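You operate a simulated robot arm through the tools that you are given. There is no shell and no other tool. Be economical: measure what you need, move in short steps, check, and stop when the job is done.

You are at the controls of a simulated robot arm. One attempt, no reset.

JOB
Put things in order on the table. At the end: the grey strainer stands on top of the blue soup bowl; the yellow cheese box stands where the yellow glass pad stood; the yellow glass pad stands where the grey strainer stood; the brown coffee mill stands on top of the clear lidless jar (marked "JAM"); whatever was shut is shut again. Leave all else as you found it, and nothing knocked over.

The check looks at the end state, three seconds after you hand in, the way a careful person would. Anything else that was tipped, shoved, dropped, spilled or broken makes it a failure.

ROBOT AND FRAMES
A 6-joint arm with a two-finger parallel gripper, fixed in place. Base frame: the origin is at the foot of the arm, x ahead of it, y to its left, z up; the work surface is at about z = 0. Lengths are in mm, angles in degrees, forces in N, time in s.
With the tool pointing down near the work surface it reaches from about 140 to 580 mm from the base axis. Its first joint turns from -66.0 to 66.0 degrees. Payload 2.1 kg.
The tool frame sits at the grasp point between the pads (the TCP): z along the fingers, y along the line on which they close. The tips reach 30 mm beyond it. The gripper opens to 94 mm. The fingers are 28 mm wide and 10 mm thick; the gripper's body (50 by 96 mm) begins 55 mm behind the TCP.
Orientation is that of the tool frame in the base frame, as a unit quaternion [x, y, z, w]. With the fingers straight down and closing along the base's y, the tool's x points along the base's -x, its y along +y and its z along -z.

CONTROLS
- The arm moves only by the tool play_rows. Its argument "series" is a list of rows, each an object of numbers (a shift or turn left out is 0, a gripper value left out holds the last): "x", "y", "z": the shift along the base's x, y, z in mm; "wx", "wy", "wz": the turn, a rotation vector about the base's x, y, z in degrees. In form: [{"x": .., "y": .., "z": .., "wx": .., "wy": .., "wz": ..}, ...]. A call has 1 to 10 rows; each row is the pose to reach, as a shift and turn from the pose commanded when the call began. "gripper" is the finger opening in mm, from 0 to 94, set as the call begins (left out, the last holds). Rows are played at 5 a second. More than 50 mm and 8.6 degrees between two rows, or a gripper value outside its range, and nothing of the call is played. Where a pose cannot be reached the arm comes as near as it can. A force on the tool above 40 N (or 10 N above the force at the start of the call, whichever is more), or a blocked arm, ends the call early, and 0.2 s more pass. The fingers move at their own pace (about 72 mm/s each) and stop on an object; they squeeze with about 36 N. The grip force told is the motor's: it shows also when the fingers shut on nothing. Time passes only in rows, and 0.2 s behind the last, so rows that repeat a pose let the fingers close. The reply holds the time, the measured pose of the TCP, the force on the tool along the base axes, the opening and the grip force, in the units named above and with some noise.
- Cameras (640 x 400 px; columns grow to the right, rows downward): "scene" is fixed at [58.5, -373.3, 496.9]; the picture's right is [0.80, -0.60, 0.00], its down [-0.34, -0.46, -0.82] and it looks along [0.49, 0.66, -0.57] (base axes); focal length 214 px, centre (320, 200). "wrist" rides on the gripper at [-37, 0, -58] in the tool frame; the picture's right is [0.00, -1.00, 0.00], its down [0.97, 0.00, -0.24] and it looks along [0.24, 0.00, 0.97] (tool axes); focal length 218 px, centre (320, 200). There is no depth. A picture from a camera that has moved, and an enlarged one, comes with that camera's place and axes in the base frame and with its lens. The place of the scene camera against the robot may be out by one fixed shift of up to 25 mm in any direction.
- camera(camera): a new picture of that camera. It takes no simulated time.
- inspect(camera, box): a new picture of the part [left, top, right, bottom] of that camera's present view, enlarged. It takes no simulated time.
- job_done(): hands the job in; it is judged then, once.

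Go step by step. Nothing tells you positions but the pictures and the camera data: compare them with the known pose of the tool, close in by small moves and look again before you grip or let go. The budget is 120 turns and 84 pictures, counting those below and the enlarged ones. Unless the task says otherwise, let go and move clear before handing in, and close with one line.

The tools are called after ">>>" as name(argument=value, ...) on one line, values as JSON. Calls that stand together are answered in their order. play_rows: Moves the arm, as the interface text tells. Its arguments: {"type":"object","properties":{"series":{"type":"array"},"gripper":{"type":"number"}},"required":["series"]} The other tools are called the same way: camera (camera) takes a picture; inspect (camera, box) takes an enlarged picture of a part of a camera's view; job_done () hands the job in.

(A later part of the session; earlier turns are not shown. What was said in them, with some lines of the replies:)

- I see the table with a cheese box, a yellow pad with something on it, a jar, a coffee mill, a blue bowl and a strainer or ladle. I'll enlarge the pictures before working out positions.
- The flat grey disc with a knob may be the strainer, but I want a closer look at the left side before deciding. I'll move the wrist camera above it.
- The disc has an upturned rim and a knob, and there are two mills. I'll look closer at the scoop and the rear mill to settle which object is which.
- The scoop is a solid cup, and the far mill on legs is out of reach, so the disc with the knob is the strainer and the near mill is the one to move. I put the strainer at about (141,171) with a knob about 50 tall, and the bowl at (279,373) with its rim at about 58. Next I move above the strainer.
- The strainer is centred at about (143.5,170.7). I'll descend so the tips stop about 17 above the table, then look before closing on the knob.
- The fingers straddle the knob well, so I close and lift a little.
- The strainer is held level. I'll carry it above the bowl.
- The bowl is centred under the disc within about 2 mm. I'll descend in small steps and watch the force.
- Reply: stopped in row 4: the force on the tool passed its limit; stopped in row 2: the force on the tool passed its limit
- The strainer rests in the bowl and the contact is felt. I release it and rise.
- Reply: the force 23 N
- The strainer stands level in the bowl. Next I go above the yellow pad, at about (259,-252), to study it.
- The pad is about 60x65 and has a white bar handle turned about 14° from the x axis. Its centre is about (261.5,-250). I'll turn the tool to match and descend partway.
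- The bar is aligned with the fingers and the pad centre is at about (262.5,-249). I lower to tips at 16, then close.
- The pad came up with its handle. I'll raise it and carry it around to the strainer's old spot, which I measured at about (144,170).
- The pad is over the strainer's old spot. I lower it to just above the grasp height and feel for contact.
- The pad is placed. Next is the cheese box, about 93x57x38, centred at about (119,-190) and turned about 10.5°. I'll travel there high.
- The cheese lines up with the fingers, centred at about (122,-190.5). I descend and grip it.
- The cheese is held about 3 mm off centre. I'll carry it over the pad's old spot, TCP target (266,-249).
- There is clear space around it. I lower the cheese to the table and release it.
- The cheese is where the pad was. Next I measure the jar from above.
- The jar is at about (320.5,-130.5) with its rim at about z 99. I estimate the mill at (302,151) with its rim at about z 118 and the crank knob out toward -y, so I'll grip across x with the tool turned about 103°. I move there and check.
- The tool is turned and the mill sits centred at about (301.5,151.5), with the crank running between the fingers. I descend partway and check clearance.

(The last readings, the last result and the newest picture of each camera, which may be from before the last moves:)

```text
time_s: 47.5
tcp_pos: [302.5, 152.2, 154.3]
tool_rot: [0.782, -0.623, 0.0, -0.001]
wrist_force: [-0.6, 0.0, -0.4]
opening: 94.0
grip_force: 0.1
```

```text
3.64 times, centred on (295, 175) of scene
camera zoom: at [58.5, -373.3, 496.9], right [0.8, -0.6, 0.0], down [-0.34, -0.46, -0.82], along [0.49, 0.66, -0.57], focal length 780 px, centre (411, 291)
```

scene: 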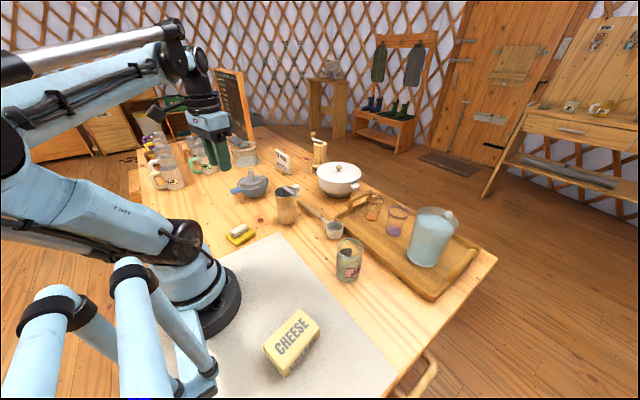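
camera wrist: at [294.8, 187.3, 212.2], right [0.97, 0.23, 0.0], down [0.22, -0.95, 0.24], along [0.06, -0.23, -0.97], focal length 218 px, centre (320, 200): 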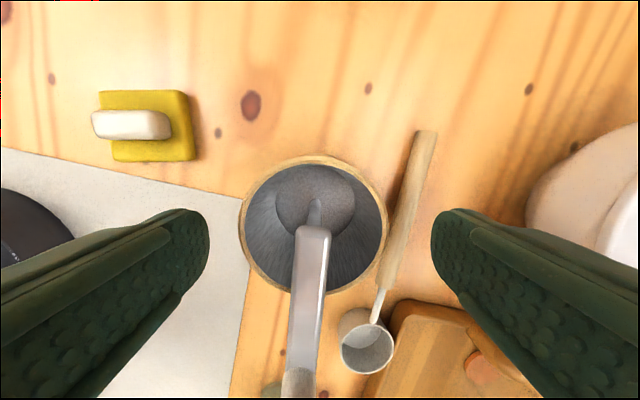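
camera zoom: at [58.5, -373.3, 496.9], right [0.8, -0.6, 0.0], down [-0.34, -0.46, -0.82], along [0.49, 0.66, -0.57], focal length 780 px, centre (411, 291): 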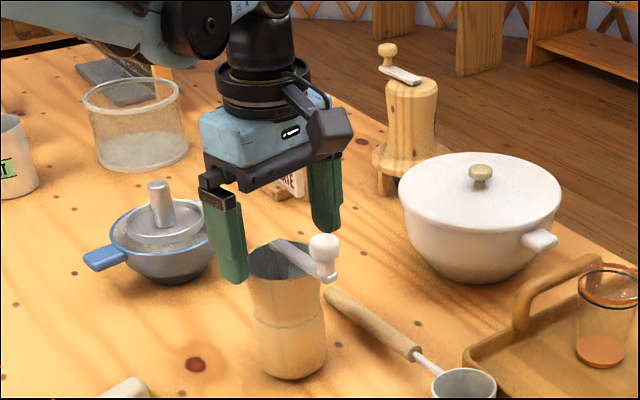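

The crank arm lies between the fingers and the knob stays outside the gripper's body. I shift 2.5 mm in x and lower to TCP z of about 96, so the body clears the crank arm.

>>> play_rows(series=[{"x": -2.5, "y": 0.5, "z": -25}, {"x": -2.5, "y": 0.5, "z": -40}, {"x": -2.5, "y": 0.5, "z": -40}])

>>> inspect(camera="scene", box=[240, 150, 340, 230])

>>> camera(camera="wrist")

```text
time_s: 48.3
tcp_pos: [299.5, 151.8, 113.6]
tool_rot: [0.783, -0.622, 0.0, -0.001]
wrist_force: [-0.4, -0.9, 0.2]
opening: 94.1
grip_force: 0.1
```

```text
5.00 times, centred on (290, 190) of scene
camera zoom: at [58.5, -373.3, 496.9], right [0.8, -0.6, 0.0], down [-0.34, -0.46, -0.82], along [0.49, 0.66, -0.57], focal length 1072 px, centre (470, 250)
```

zoom: 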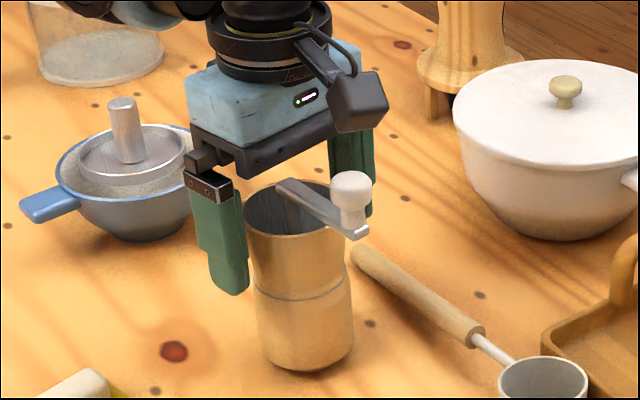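

```text
39 pictures are left
camera wrist: at [292.2, 188.3, 172.4], right [0.97, 0.23, 0.0], down [0.22, -0.95, 0.24], along [0.06, -0.23, -0.97], focal length 218 px, centre (320, 200)
```

wrist: 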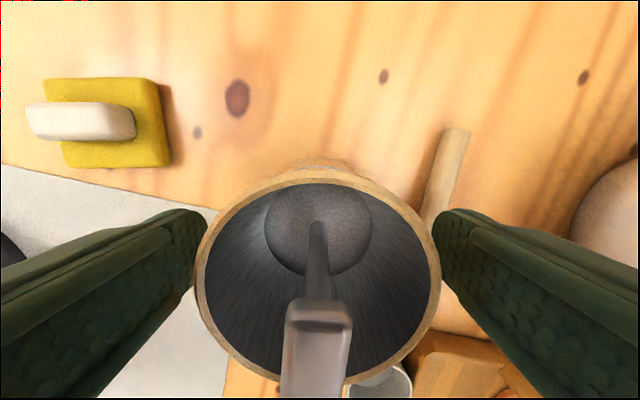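

Clearance to the crank and knob is fine but not generous, so I lower only 9 mm more and then grip.

>>> play_rows(series=[{"z": -5}, {"z": -9}, {"z": -9}])

>>> play_rows(series=[{}, {}, {}, {}], gripper=0)

>>> inspect(camera="scene", box=[240, 150, 340, 230])

```text
time_s: 49.1
tcp_pos: [300.5, 151.8, 104.6]
tool_rot: [0.782, -0.623, 0.001, -0.001]
wrist_force: [1.7, 0.0, -0.4]
opening: 94.1
grip_force: 0.1
```

```text
time_s: 50.1
tcp_pos: [300.7, 152.8, 105.5]
tool_rot: [0.783, -0.622, 0.0, -0.001]
wrist_force: [-0.8, -0.7, 0.0]
opening: 68.3
grip_force: 35.9
```

```text
5.00 times, centred on (290, 190) of scene
camera zoom: at [58.5, -373.3, 496.9], right [0.8, -0.6, 0.0], down [-0.34, -0.46, -0.82], along [0.49, 0.66, -0.57], focal length 1072 px, centre (470, 250)
```

zoom: 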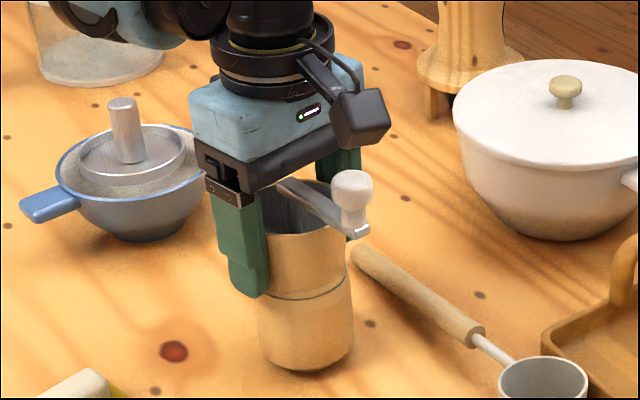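

The mill is gripped at 68 mm. The body has a seam, so I lift a little and check that it comes up whole.

>>> play_rows(series=[{"z": 4}, {"z": 12}, {"z": 12}])

>>> inspect(camera="scene", box=[240, 150, 340, 230])

```text
time_s: 50.9
tcp_pos: [301.0, 151.9, 115.8]
tool_rot: [0.783, -0.623, 0.001, -0.001]
wrist_force: [0.1, -0.5, -3.4]
opening: 68.4
grip_force: 35.9
```

```text
5.00 times, centred on (290, 190) of scene
camera zoom: at [58.5, -373.3, 496.9], right [0.8, -0.6, 0.0], down [-0.34, -0.46, -0.82], along [0.49, 0.66, -0.57], focal length 1072 px, centre (470, 250)
```

zoom: 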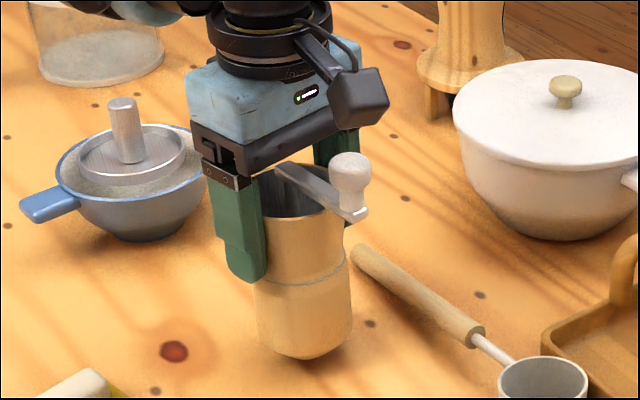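

It came up whole. I raise it higher and look at the bottom and its tilt.

>>> play_rows(series=[{"z": 30}, {"z": 75}, {"z": 120}, {"z": 130}, {"z": 130}])

>>> inspect(camera="scene", box=[230, 80, 350, 200])

>>> camera(camera="wrist")

```text
time_s: 52.1
tcp_pos: [300.0, 150.9, 245.4]
tool_rot: [0.782, -0.623, 0.0, -0.001]
wrist_force: [-0.5, -0.4, -3.9]
opening: 68.0
grip_force: 35.9
```

```text
3.33 times, centred on (290, 140) of scene
camera zoom: at [58.5, -373.3, 496.9], right [0.8, -0.6, 0.0], down [-0.34, -0.46, -0.82], along [0.49, 0.66, -0.57], focal length 715 px, centre (420, 400)
```

zoom: 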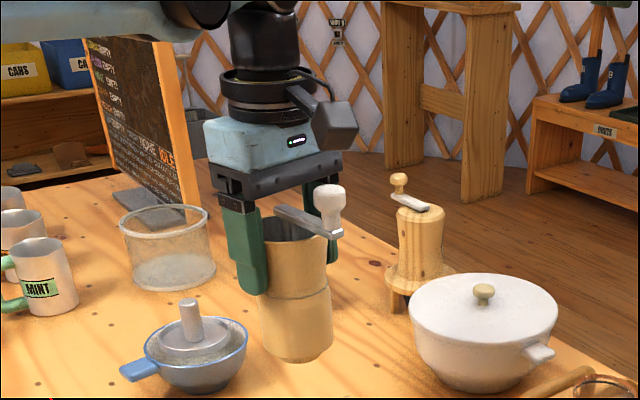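

```text
35 pictures are left
camera wrist: at [292.8, 187.3, 303.9], right [0.97, 0.23, 0.0], down [0.22, -0.95, 0.24], along [0.06, -0.23, -0.97], focal length 218 px, centre (320, 200)
```

wrist: 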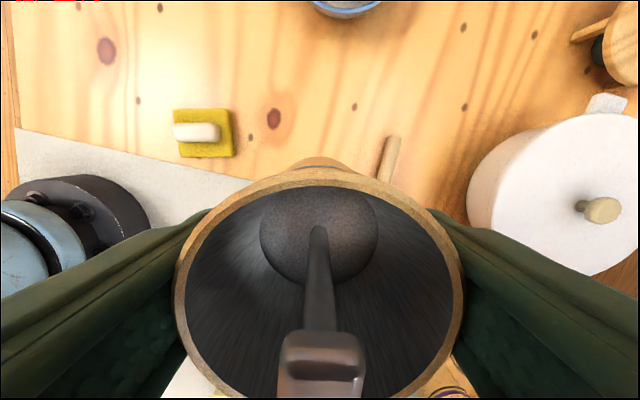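

The mill is upright and whole, and its bottom is about 105 below the TCP. I carry it over the jar, TCP target (321.3,-128.5), staying high.

>>> play_rows(series=[{"x": 2, "y": -32, "z": 15}, {"x": 4, "y": -64, "z": 20}, {"x": 7, "y": -96, "z": 20}, {"x": 10, "y": -128, "z": 20}, {"x": 13, "y": -160, "z": 20}, {"x": 16, "y": -192, "z": 20}, {"x": 18, "y": -224, "z": 20}, {"x": 20, "y": -256, "z": 20}, {"x": 21, "y": -280, "z": 10}, {"x": 21, "y": -280, "z": 0}])

>>> play_rows(series=[{}, {}])

>>> inspect(camera="scene", box=[280, 140, 440, 300])

>>> camera(camera="wrist")

```text
time_s: 54.3
tcp_pos: [320.8, -126.7, 246.8]
tool_rot: [0.783, -0.622, 0.001, 0.0]
wrist_force: [0.5, 0.3, -4.2]
opening: 68.1
grip_force: 35.8
```

```text
time_s: 54.9
tcp_pos: [321.2, -126.5, 246.7]
tool_rot: [0.783, -0.622, 0.001, -0.001]
wrist_force: [-0.6, 0.2, -4.3]
opening: 68.1
grip_force: 36.1
```

```text
2.50 times, centred on (360, 220) of scene
camera zoom: at [58.5, -373.3, 496.8], right [0.8, -0.6, 0.0], down [-0.34, -0.46, -0.82], along [0.49, 0.66, -0.57], focal length 536 px, centre (220, 150)
```

zoom: 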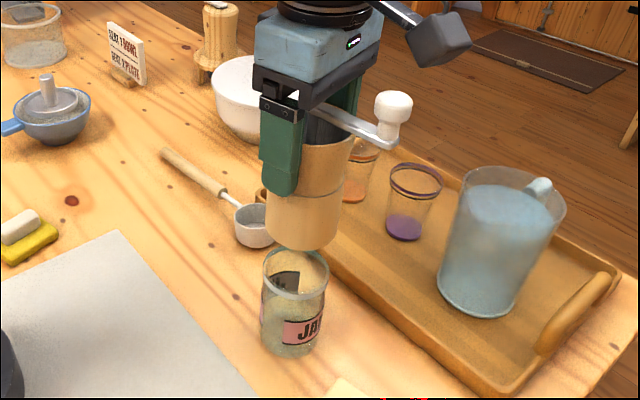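

```text
33 pictures are left
camera wrist: at [313.4, -91.4, 304.4], right [0.97, 0.23, 0.0], down [0.22, -0.95, 0.24], along [0.06, -0.23, -0.97], focal length 218 px, centre (320, 200)
```

wrist: 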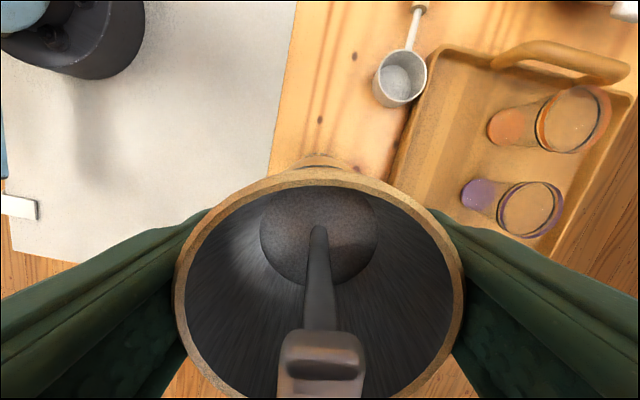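

The mill hangs over the jar. I lower it to about 10 above the rim and compare the edges up close.

>>> play_rows(series=[{"y": -2, "z": -20}, {"y": -2, "z": -32}, {"y": -2, "z": -32}])

>>> inspect(camera="scene", box=[310, 200, 390, 290])

```text
time_s: 55.7
tcp_pos: [320.0, -129.5, 214.4]
tool_rot: [0.783, -0.622, 0.001, -0.001]
wrist_force: [0.0, 0.3, -3.6]
opening: 68.1
grip_force: 36.0
```

```text
4.44 times, centred on (350, 245) of scene
camera zoom: at [58.5, -373.3, 496.8], right [0.8, -0.6, 0.0], down [-0.34, -0.46, -0.82], along [0.49, 0.66, -0.57], focal length 953 px, centre (187, 0)
```

zoom: 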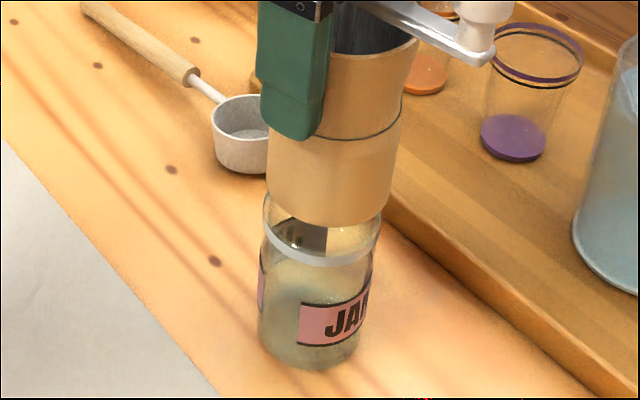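

The mill base sits over the jar rim to within a couple of mm. I nudge it 1 mm and lower slowly until it touches.

>>> play_rows(series=[{"x": -1, "y": 0.5, "z": -3}, {"x": -1, "y": 0.5, "z": -6}, {"x": -1, "y": 0.5, "z": -8}, {"x": -1, "y": 0.5, "z": -10}, {"x": -1, "y": 0.5, "z": -11}, {"x": -1, "y": 0.5, "z": -11}])

>>> inspect(camera="scene", box=[310, 200, 390, 290])

```text
time_s: 57.1
tcp_pos: [320.9, -129.1, 203.1]
tool_rot: [0.783, -0.622, 0.001, 0.0]
wrist_force: [-1.9, -0.2, 28.8]
opening: 67.8
grip_force: 35.7
```

```text
4.44 times, centred on (350, 245) of scene
camera zoom: at [58.4, -373.3, 496.9], right [0.8, -0.6, 0.0], down [-0.34, -0.46, -0.82], along [0.49, 0.66, -0.57], focal length 953 px, centre (187, 0)
```

zoom: 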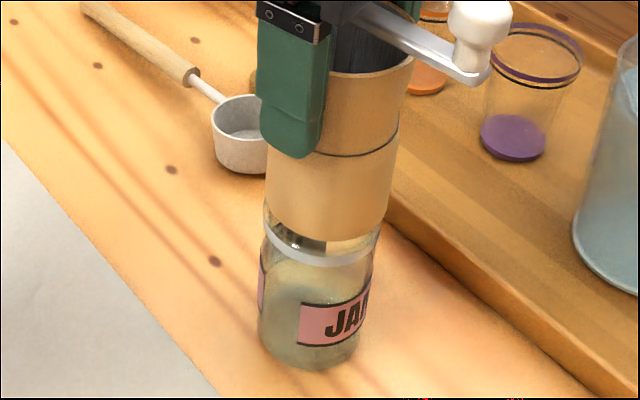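

The tool felt contact, but from this view the mill looks too far back on the rim. I'll lift off and move aside so the wrist camera can measure the jar again without obstruction.

>>> play_rows(series=[{"z": 15}, {"z": 45}, {"z": 60}, {"z": 60, "y": -35}, {"z": 60, "y": -70}, {"z": 60, "y": -105}, {"z": 60, "y": -105}])

>>> camera(camera="wrist")

>>> inspect(camera="scene", box=[310, 200, 410, 300])

```text
time_s: 58.7
tcp_pos: [320.8, -234.1, 262.8]
tool_rot: [0.783, -0.623, 0.001, -0.001]
wrist_force: [-0.5, 1.0, -3.5]
opening: 68.0
grip_force: 35.9
```

```text
30 pictures are left
camera wrist: at [312.7, -198.0, 321.9], right [0.97, 0.23, 0.0], down [0.22, -0.95, 0.24], along [0.06, -0.23, -0.97], focal length 218 px, centre (320, 200)
```

wrist: 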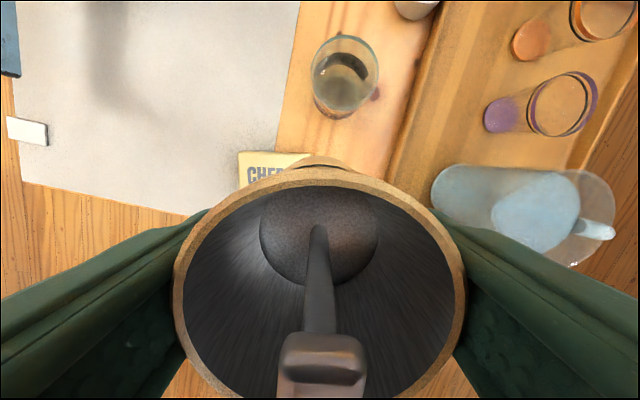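

```text
4.00 times, centred on (360, 250) of scene
camera zoom: at [58.5, -373.4, 496.8], right [0.8, -0.6, 0.0], down [-0.34, -0.46, -0.82], along [0.49, 0.66, -0.57], focal length 858 px, centre (160, 0)
```

zoom: 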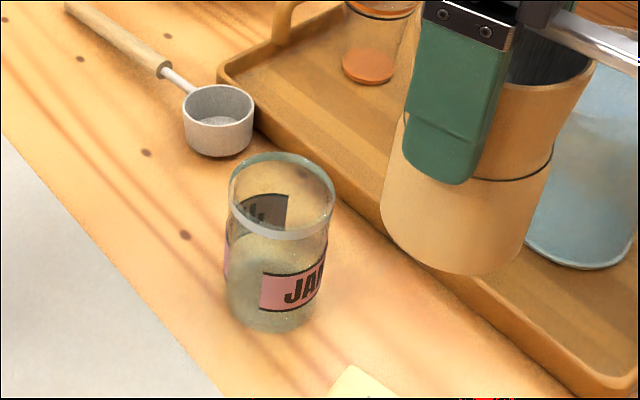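

The wrist camera puts the jar at about (322,-129.5), as before. The front band is just the lip's side, so the mill was in fact centred. I go back and set it down.

>>> play_rows(series=[{"y": 35}, {"y": 70}, {"x": 0.5, "y": 105.5}, {"x": 0.5, "y": 105.5, "z": -30}, {"x": 0.5, "y": 105.5, "z": -50}, {"x": 0.5, "y": 105.5, "z": -55}, {"x": 0.5, "y": 105.5, "z": -57}, {"x": 0.5, "y": 105.5, "z": -57}])

>>> inspect(camera="scene", box=[310, 200, 390, 290])

```text
time_s: 60.5
tcp_pos: [320.6, -129.5, 206.0]
tool_rot: [0.783, -0.623, 0.0, 0.0]
wrist_force: [0.1, -0.4, -3.3]
opening: 67.9
grip_force: 36.6
```

```text
4.44 times, centred on (350, 245) of scene
camera zoom: at [58.5, -373.3, 496.8], right [0.8, -0.6, 0.0], down [-0.34, -0.46, -0.82], along [0.49, 0.66, -0.57], focal length 953 px, centre (187, 0)
```

zoom: 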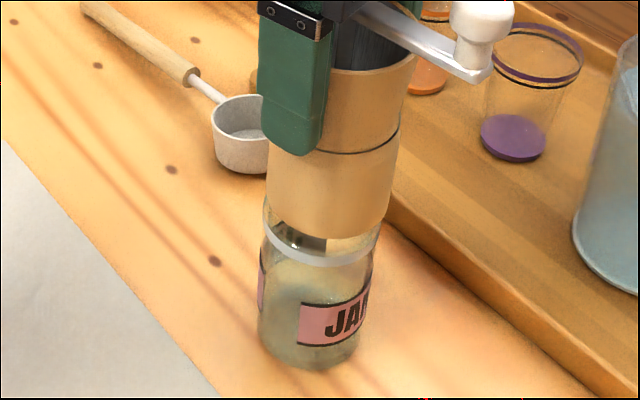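

It is hovering about 2 mm above the rim. I make a small correction of (-1.5,+1) and set it down gently.

>>> play_rows(series=[{"x": -1.5, "y": 1}, {"x": -1.5, "y": 1, "z": -1}, {"x": -1.5, "y": 1, "z": -2}, {"x": -1.5, "y": 1, "z": -2}])

>>> inspect(camera="scene", box=[325, 220, 375, 290])

```text
time_s: 61.5
tcp_pos: [319.5, -129.4, 204.5]
tool_rot: [0.783, -0.622, 0.0, 0.0]
wrist_force: [1.0, 1.2, -0.1]
opening: 67.7
grip_force: 35.5
```

```text
5.71 times, centred on (350, 255) of scene
camera zoom: at [58.5, -373.3, 496.9], right [0.8, -0.6, 0.0], down [-0.34, -0.46, -0.82], along [0.49, 0.66, -0.57], focal length 1226 px, centre (149, -114)
```

zoom: 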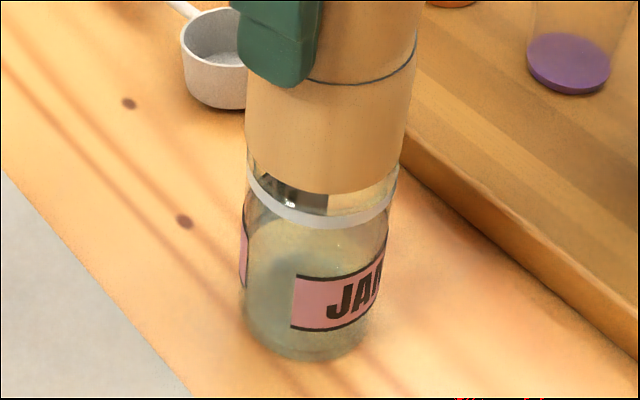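

Contact is felt, but the picture suggests the mill's base may be rounded or off to the back. I lift slightly and take a hard look at the base shape.

>>> play_rows(series=[{"z": 15}, {"z": 50}, {"z": 50}])

>>> inspect(camera="scene", box=[330, 175, 390, 235])

>>> inspect(camera="scene", box=[325, 225, 375, 290])

```text
time_s: 62.3
tcp_pos: [321.1, -129.2, 253.7]
tool_rot: [0.782, -0.623, 0.0, -0.001]
wrist_force: [-0.9, -0.6, -3.2]
opening: 68.0
grip_force: 35.7
```

```text
6.67 times, centred on (360, 205) of scene
camera zoom: at [58.5, -373.3, 496.8], right [0.8, -0.6, 0.0], down [-0.34, -0.46, -0.82], along [0.49, 0.66, -0.57], focal length 1430 px, centre (53, 167)
```

zoom: 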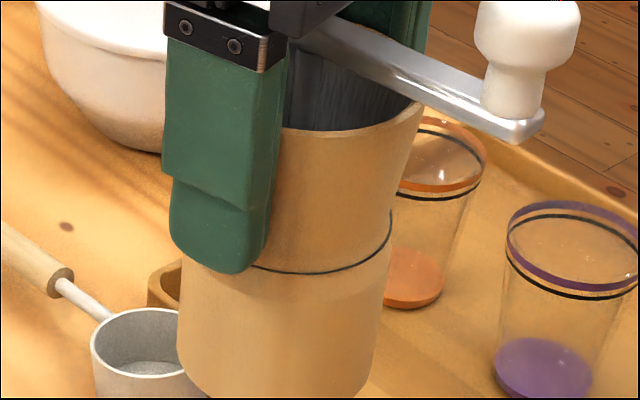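

```text
6.15 times, centred on (350, 258) of scene
camera zoom: at [58.5, -373.3, 496.8], right [0.8, -0.6, 0.0], down [-0.34, -0.46, -0.82], along [0.49, 0.66, -0.57], focal length 1320 px, centre (135, -154)
```

zoom: 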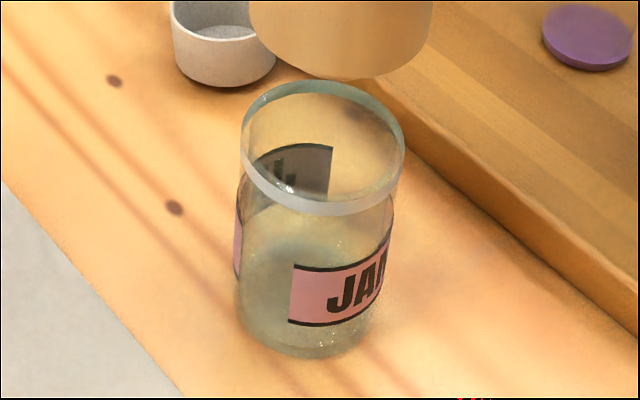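

The outline suggests a well-rounded base, which explains the gap seen at the front, and the sideways forces under press were small, so it was close to centred. I shift +2 in y, set it down and check the forces.

>>> play_rows(series=[{"y": 2, "z": -30}, {"y": 2, "z": -45}, {"y": 2, "z": -49}, {"y": 2, "z": -50}, {"y": 2, "z": -51}, {"y": 2, "z": -51}])

>>> inspect(camera="scene", box=[325, 220, 375, 290])

```text
time_s: 63.7
tcp_pos: [322.6, -128.3, 204.4]
tool_rot: [0.783, -0.622, 0.001, 0.0]
wrist_force: [0.4, -2.3, 28.4]
opening: 68.2
grip_force: 36.3
```

```text
5.71 times, centred on (350, 255) of scene
camera zoom: at [58.4, -373.3, 496.9], right [0.8, -0.6, 0.0], down [-0.34, -0.46, -0.82], along [0.49, 0.66, -0.57], focal length 1226 px, centre (149, -114)
```

zoom: 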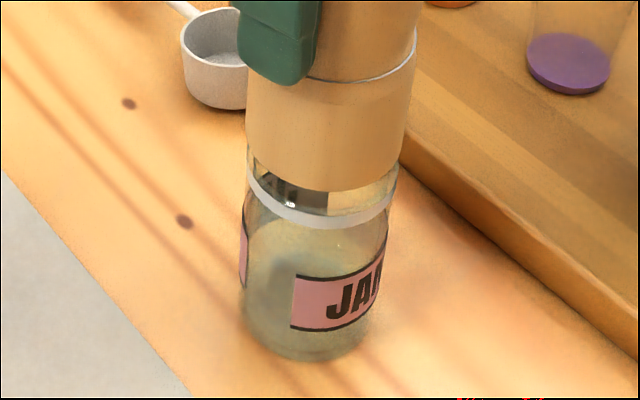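

Column positions and forces say the mill is centred to within 2–3 mm, and its apparent height offset was the same when it stood on the table. I ease the pressure and open only slightly, so the fingers still guard it.

>>> play_rows(series=[{"z": 0.7}, {"z": 1}, {"z": 1}])

>>> play_rows(series=[{}, {}, {}, {}, {}], gripper=72)

>>> inspect(camera="scene", box=[310, 170, 400, 290])

>>> camera(camera="wrist")

```text
time_s: 64.5
tcp_pos: [319.3, -126.6, 204.1]
tool_rot: [0.782, -0.623, 0.0, -0.001]
wrist_force: [1.7, -1.9, 5.5]
opening: 68.0
grip_force: 36.3
```

```text
time_s: 65.7
tcp_pos: [322.0, -126.7, 205.1]
tool_rot: [0.783, -0.622, 0.0, -0.001]
wrist_force: [0.6, 0.1, -0.4]
opening: 72.0
grip_force: 0.0
```

```text
3.33 times, centred on (355, 230) of scene
camera zoom: at [58.5, -373.3, 496.9], right [0.8, -0.6, 0.0], down [-0.34, -0.46, -0.82], along [0.49, 0.66, -0.57], focal length 715 px, centre (203, 100)
```

zoom: 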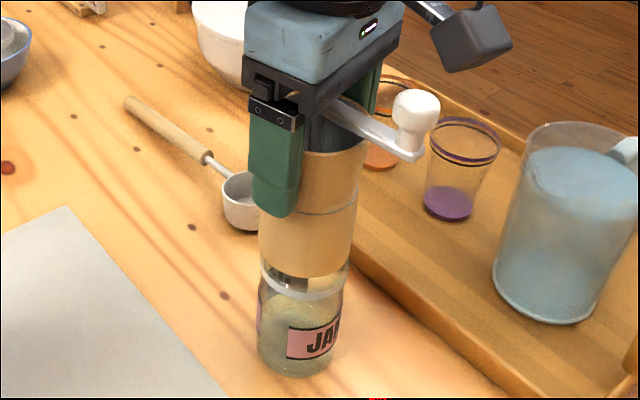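

```text
22 pictures are left
camera wrist: at [312.1, -90.9, 262.3], right [0.97, 0.23, 0.0], down [0.22, -0.95, 0.24], along [0.06, -0.23, -0.97], focal length 218 px, centre (320, 200)
```

wrist: 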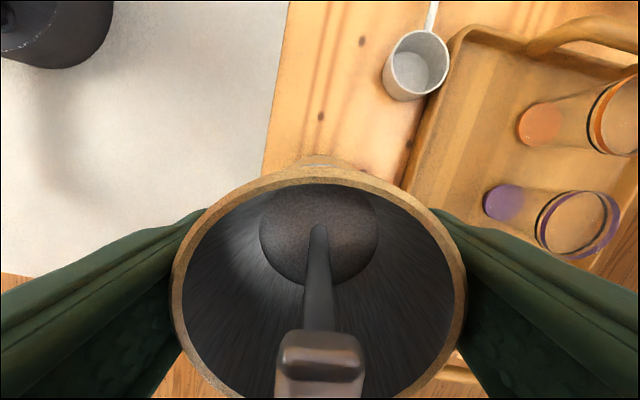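

The mill stayed steady with the grip loosened. I open further in stages, then rise straight up.

>>> play_rows(series=[{}, {}, {}, {}], gripper=80)

>>> inspect(camera="scene", box=[310, 170, 400, 290])

```text
time_s: 66.7
tcp_pos: [320.1, -126.2, 203.8]
tool_rot: [0.783, -0.623, 0.001, 0.0]
wrist_force: [-0.6, 0.1, 0.0]
opening: 80.1
grip_force: 0.0
```

```text
3.33 times, centred on (355, 230) of scene
camera zoom: at [58.5, -373.3, 496.9], right [0.8, -0.6, 0.0], down [-0.34, -0.46, -0.82], along [0.49, 0.66, -0.57], focal length 715 px, centre (203, 100)
```

zoom: 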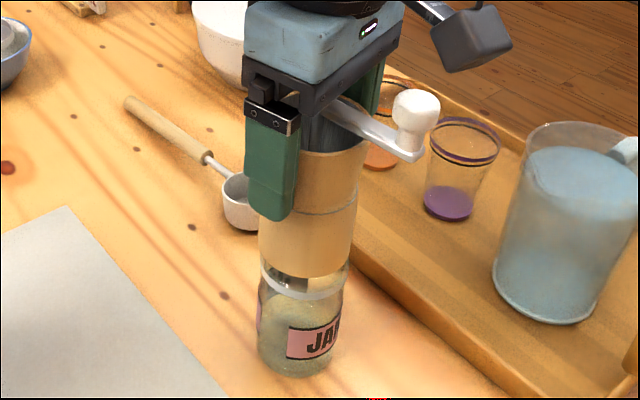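

Still steady. I open fully and rise clear.

>>> play_rows(series=[{}, {"z": 5}, {"z": 20}, {"z": 45}, {"z": 80}, {"z": 115}, {"z": 115}], gripper=94)

>>> camera(camera="wrist")

>>> inspect(camera="scene", box=[310, 170, 400, 290])

```text
time_s: 68.3
tcp_pos: [318.2, -128.5, 319.9]
tool_rot: [0.783, -0.622, 0.0, 0.0]
wrist_force: [-0.4, -0.3, 0.5]
opening: 93.8
grip_force: 0.0
```

```text
20 pictures are left
camera wrist: at [310.8, -91.2, 378.1], right [0.97, 0.23, 0.0], down [0.22, -0.95, 0.24], along [0.06, -0.23, -0.97], focal length 218 px, centre (320, 200)
```

wrist: 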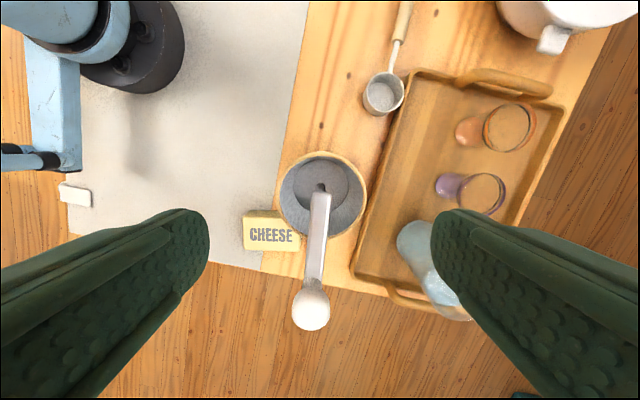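

```text
3.33 times, centred on (355, 230) of scene
camera zoom: at [58.5, -373.3, 496.9], right [0.8, -0.6, 0.0], down [-0.34, -0.46, -0.82], along [0.49, 0.66, -0.57], focal length 715 px, centre (203, 100)
```

zoom: 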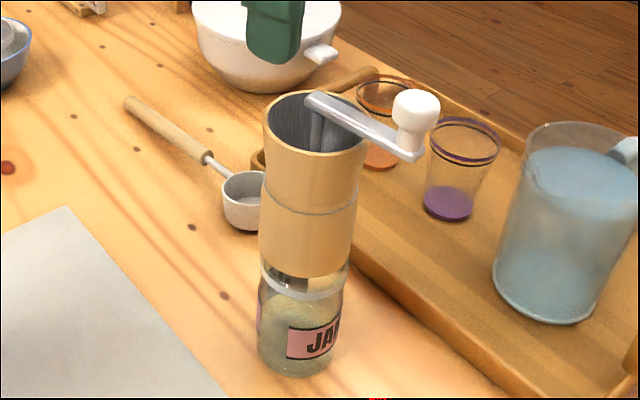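

The mill stands upright and steady on the jar. I move clear and check the whole table.

>>> play_rows(series=[{"z": 40}, {"z": 50, "y": 40}, {"z": 50, "y": 80}, {"z": 50, "y": 120}, {"z": 50, "y": 160}, {"z": 50, "y": 160}])

>>> camera(camera="scene")

>>> camera(camera="wrist")

>>> inspect(camera="scene", box=[220, 150, 420, 350])

```text
time_s: 69.7
tcp_pos: [319.4, 32.6, 367.8]
tool_rot: [0.783, -0.622, 0.001, 0.001]
wrist_force: [0.0, 0.8, -0.1]
opening: 93.9
grip_force: 0.1
```

```text
18 pictures are left
```

scene: 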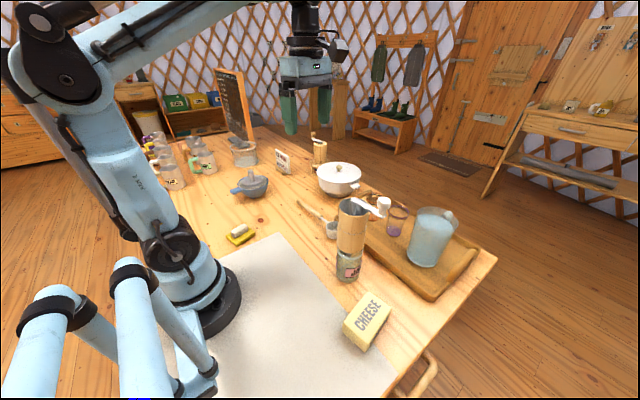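

```text
17 pictures are left
camera wrist: at [311.6, 67.9, 427.1], right [0.97, 0.23, 0.0], down [0.22, -0.95, 0.24], along [0.06, -0.23, -0.97], focal length 218 px, centre (320, 200)
```

wrist: 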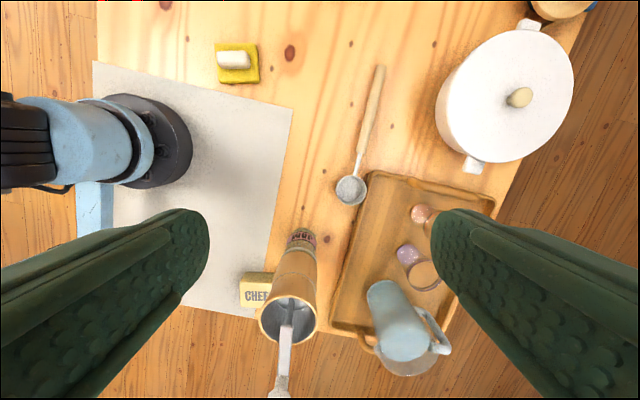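

```text
2.00 times, centred on (320, 250) of scene
camera zoom: at [58.5, -373.3, 496.9], right [0.8, -0.6, 0.0], down [-0.34, -0.46, -0.82], along [0.49, 0.66, -0.57], focal length 429 px, centre (320, 100)
```

zoom: 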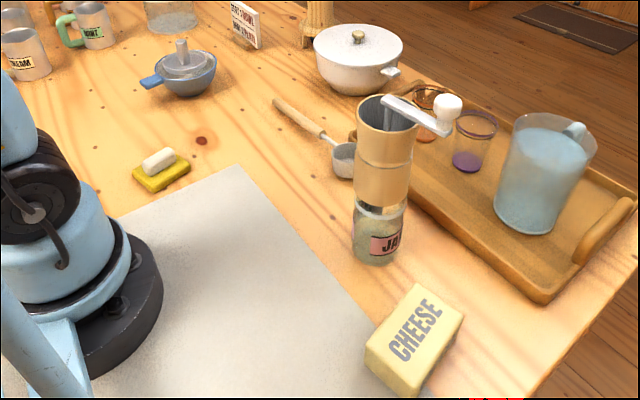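

All four items are in place and upright, the rest of the table looks unchanged, and the arm is clear. I hand in now.

>>> job_done()

```text
The job is handed in.
```

The strainer is on the blue bowl, the cheese box is where the pad was, the pad is where the strainer was, and the mill is on the JAM jar; nothing was opened or knocked over, and the job is handed in.
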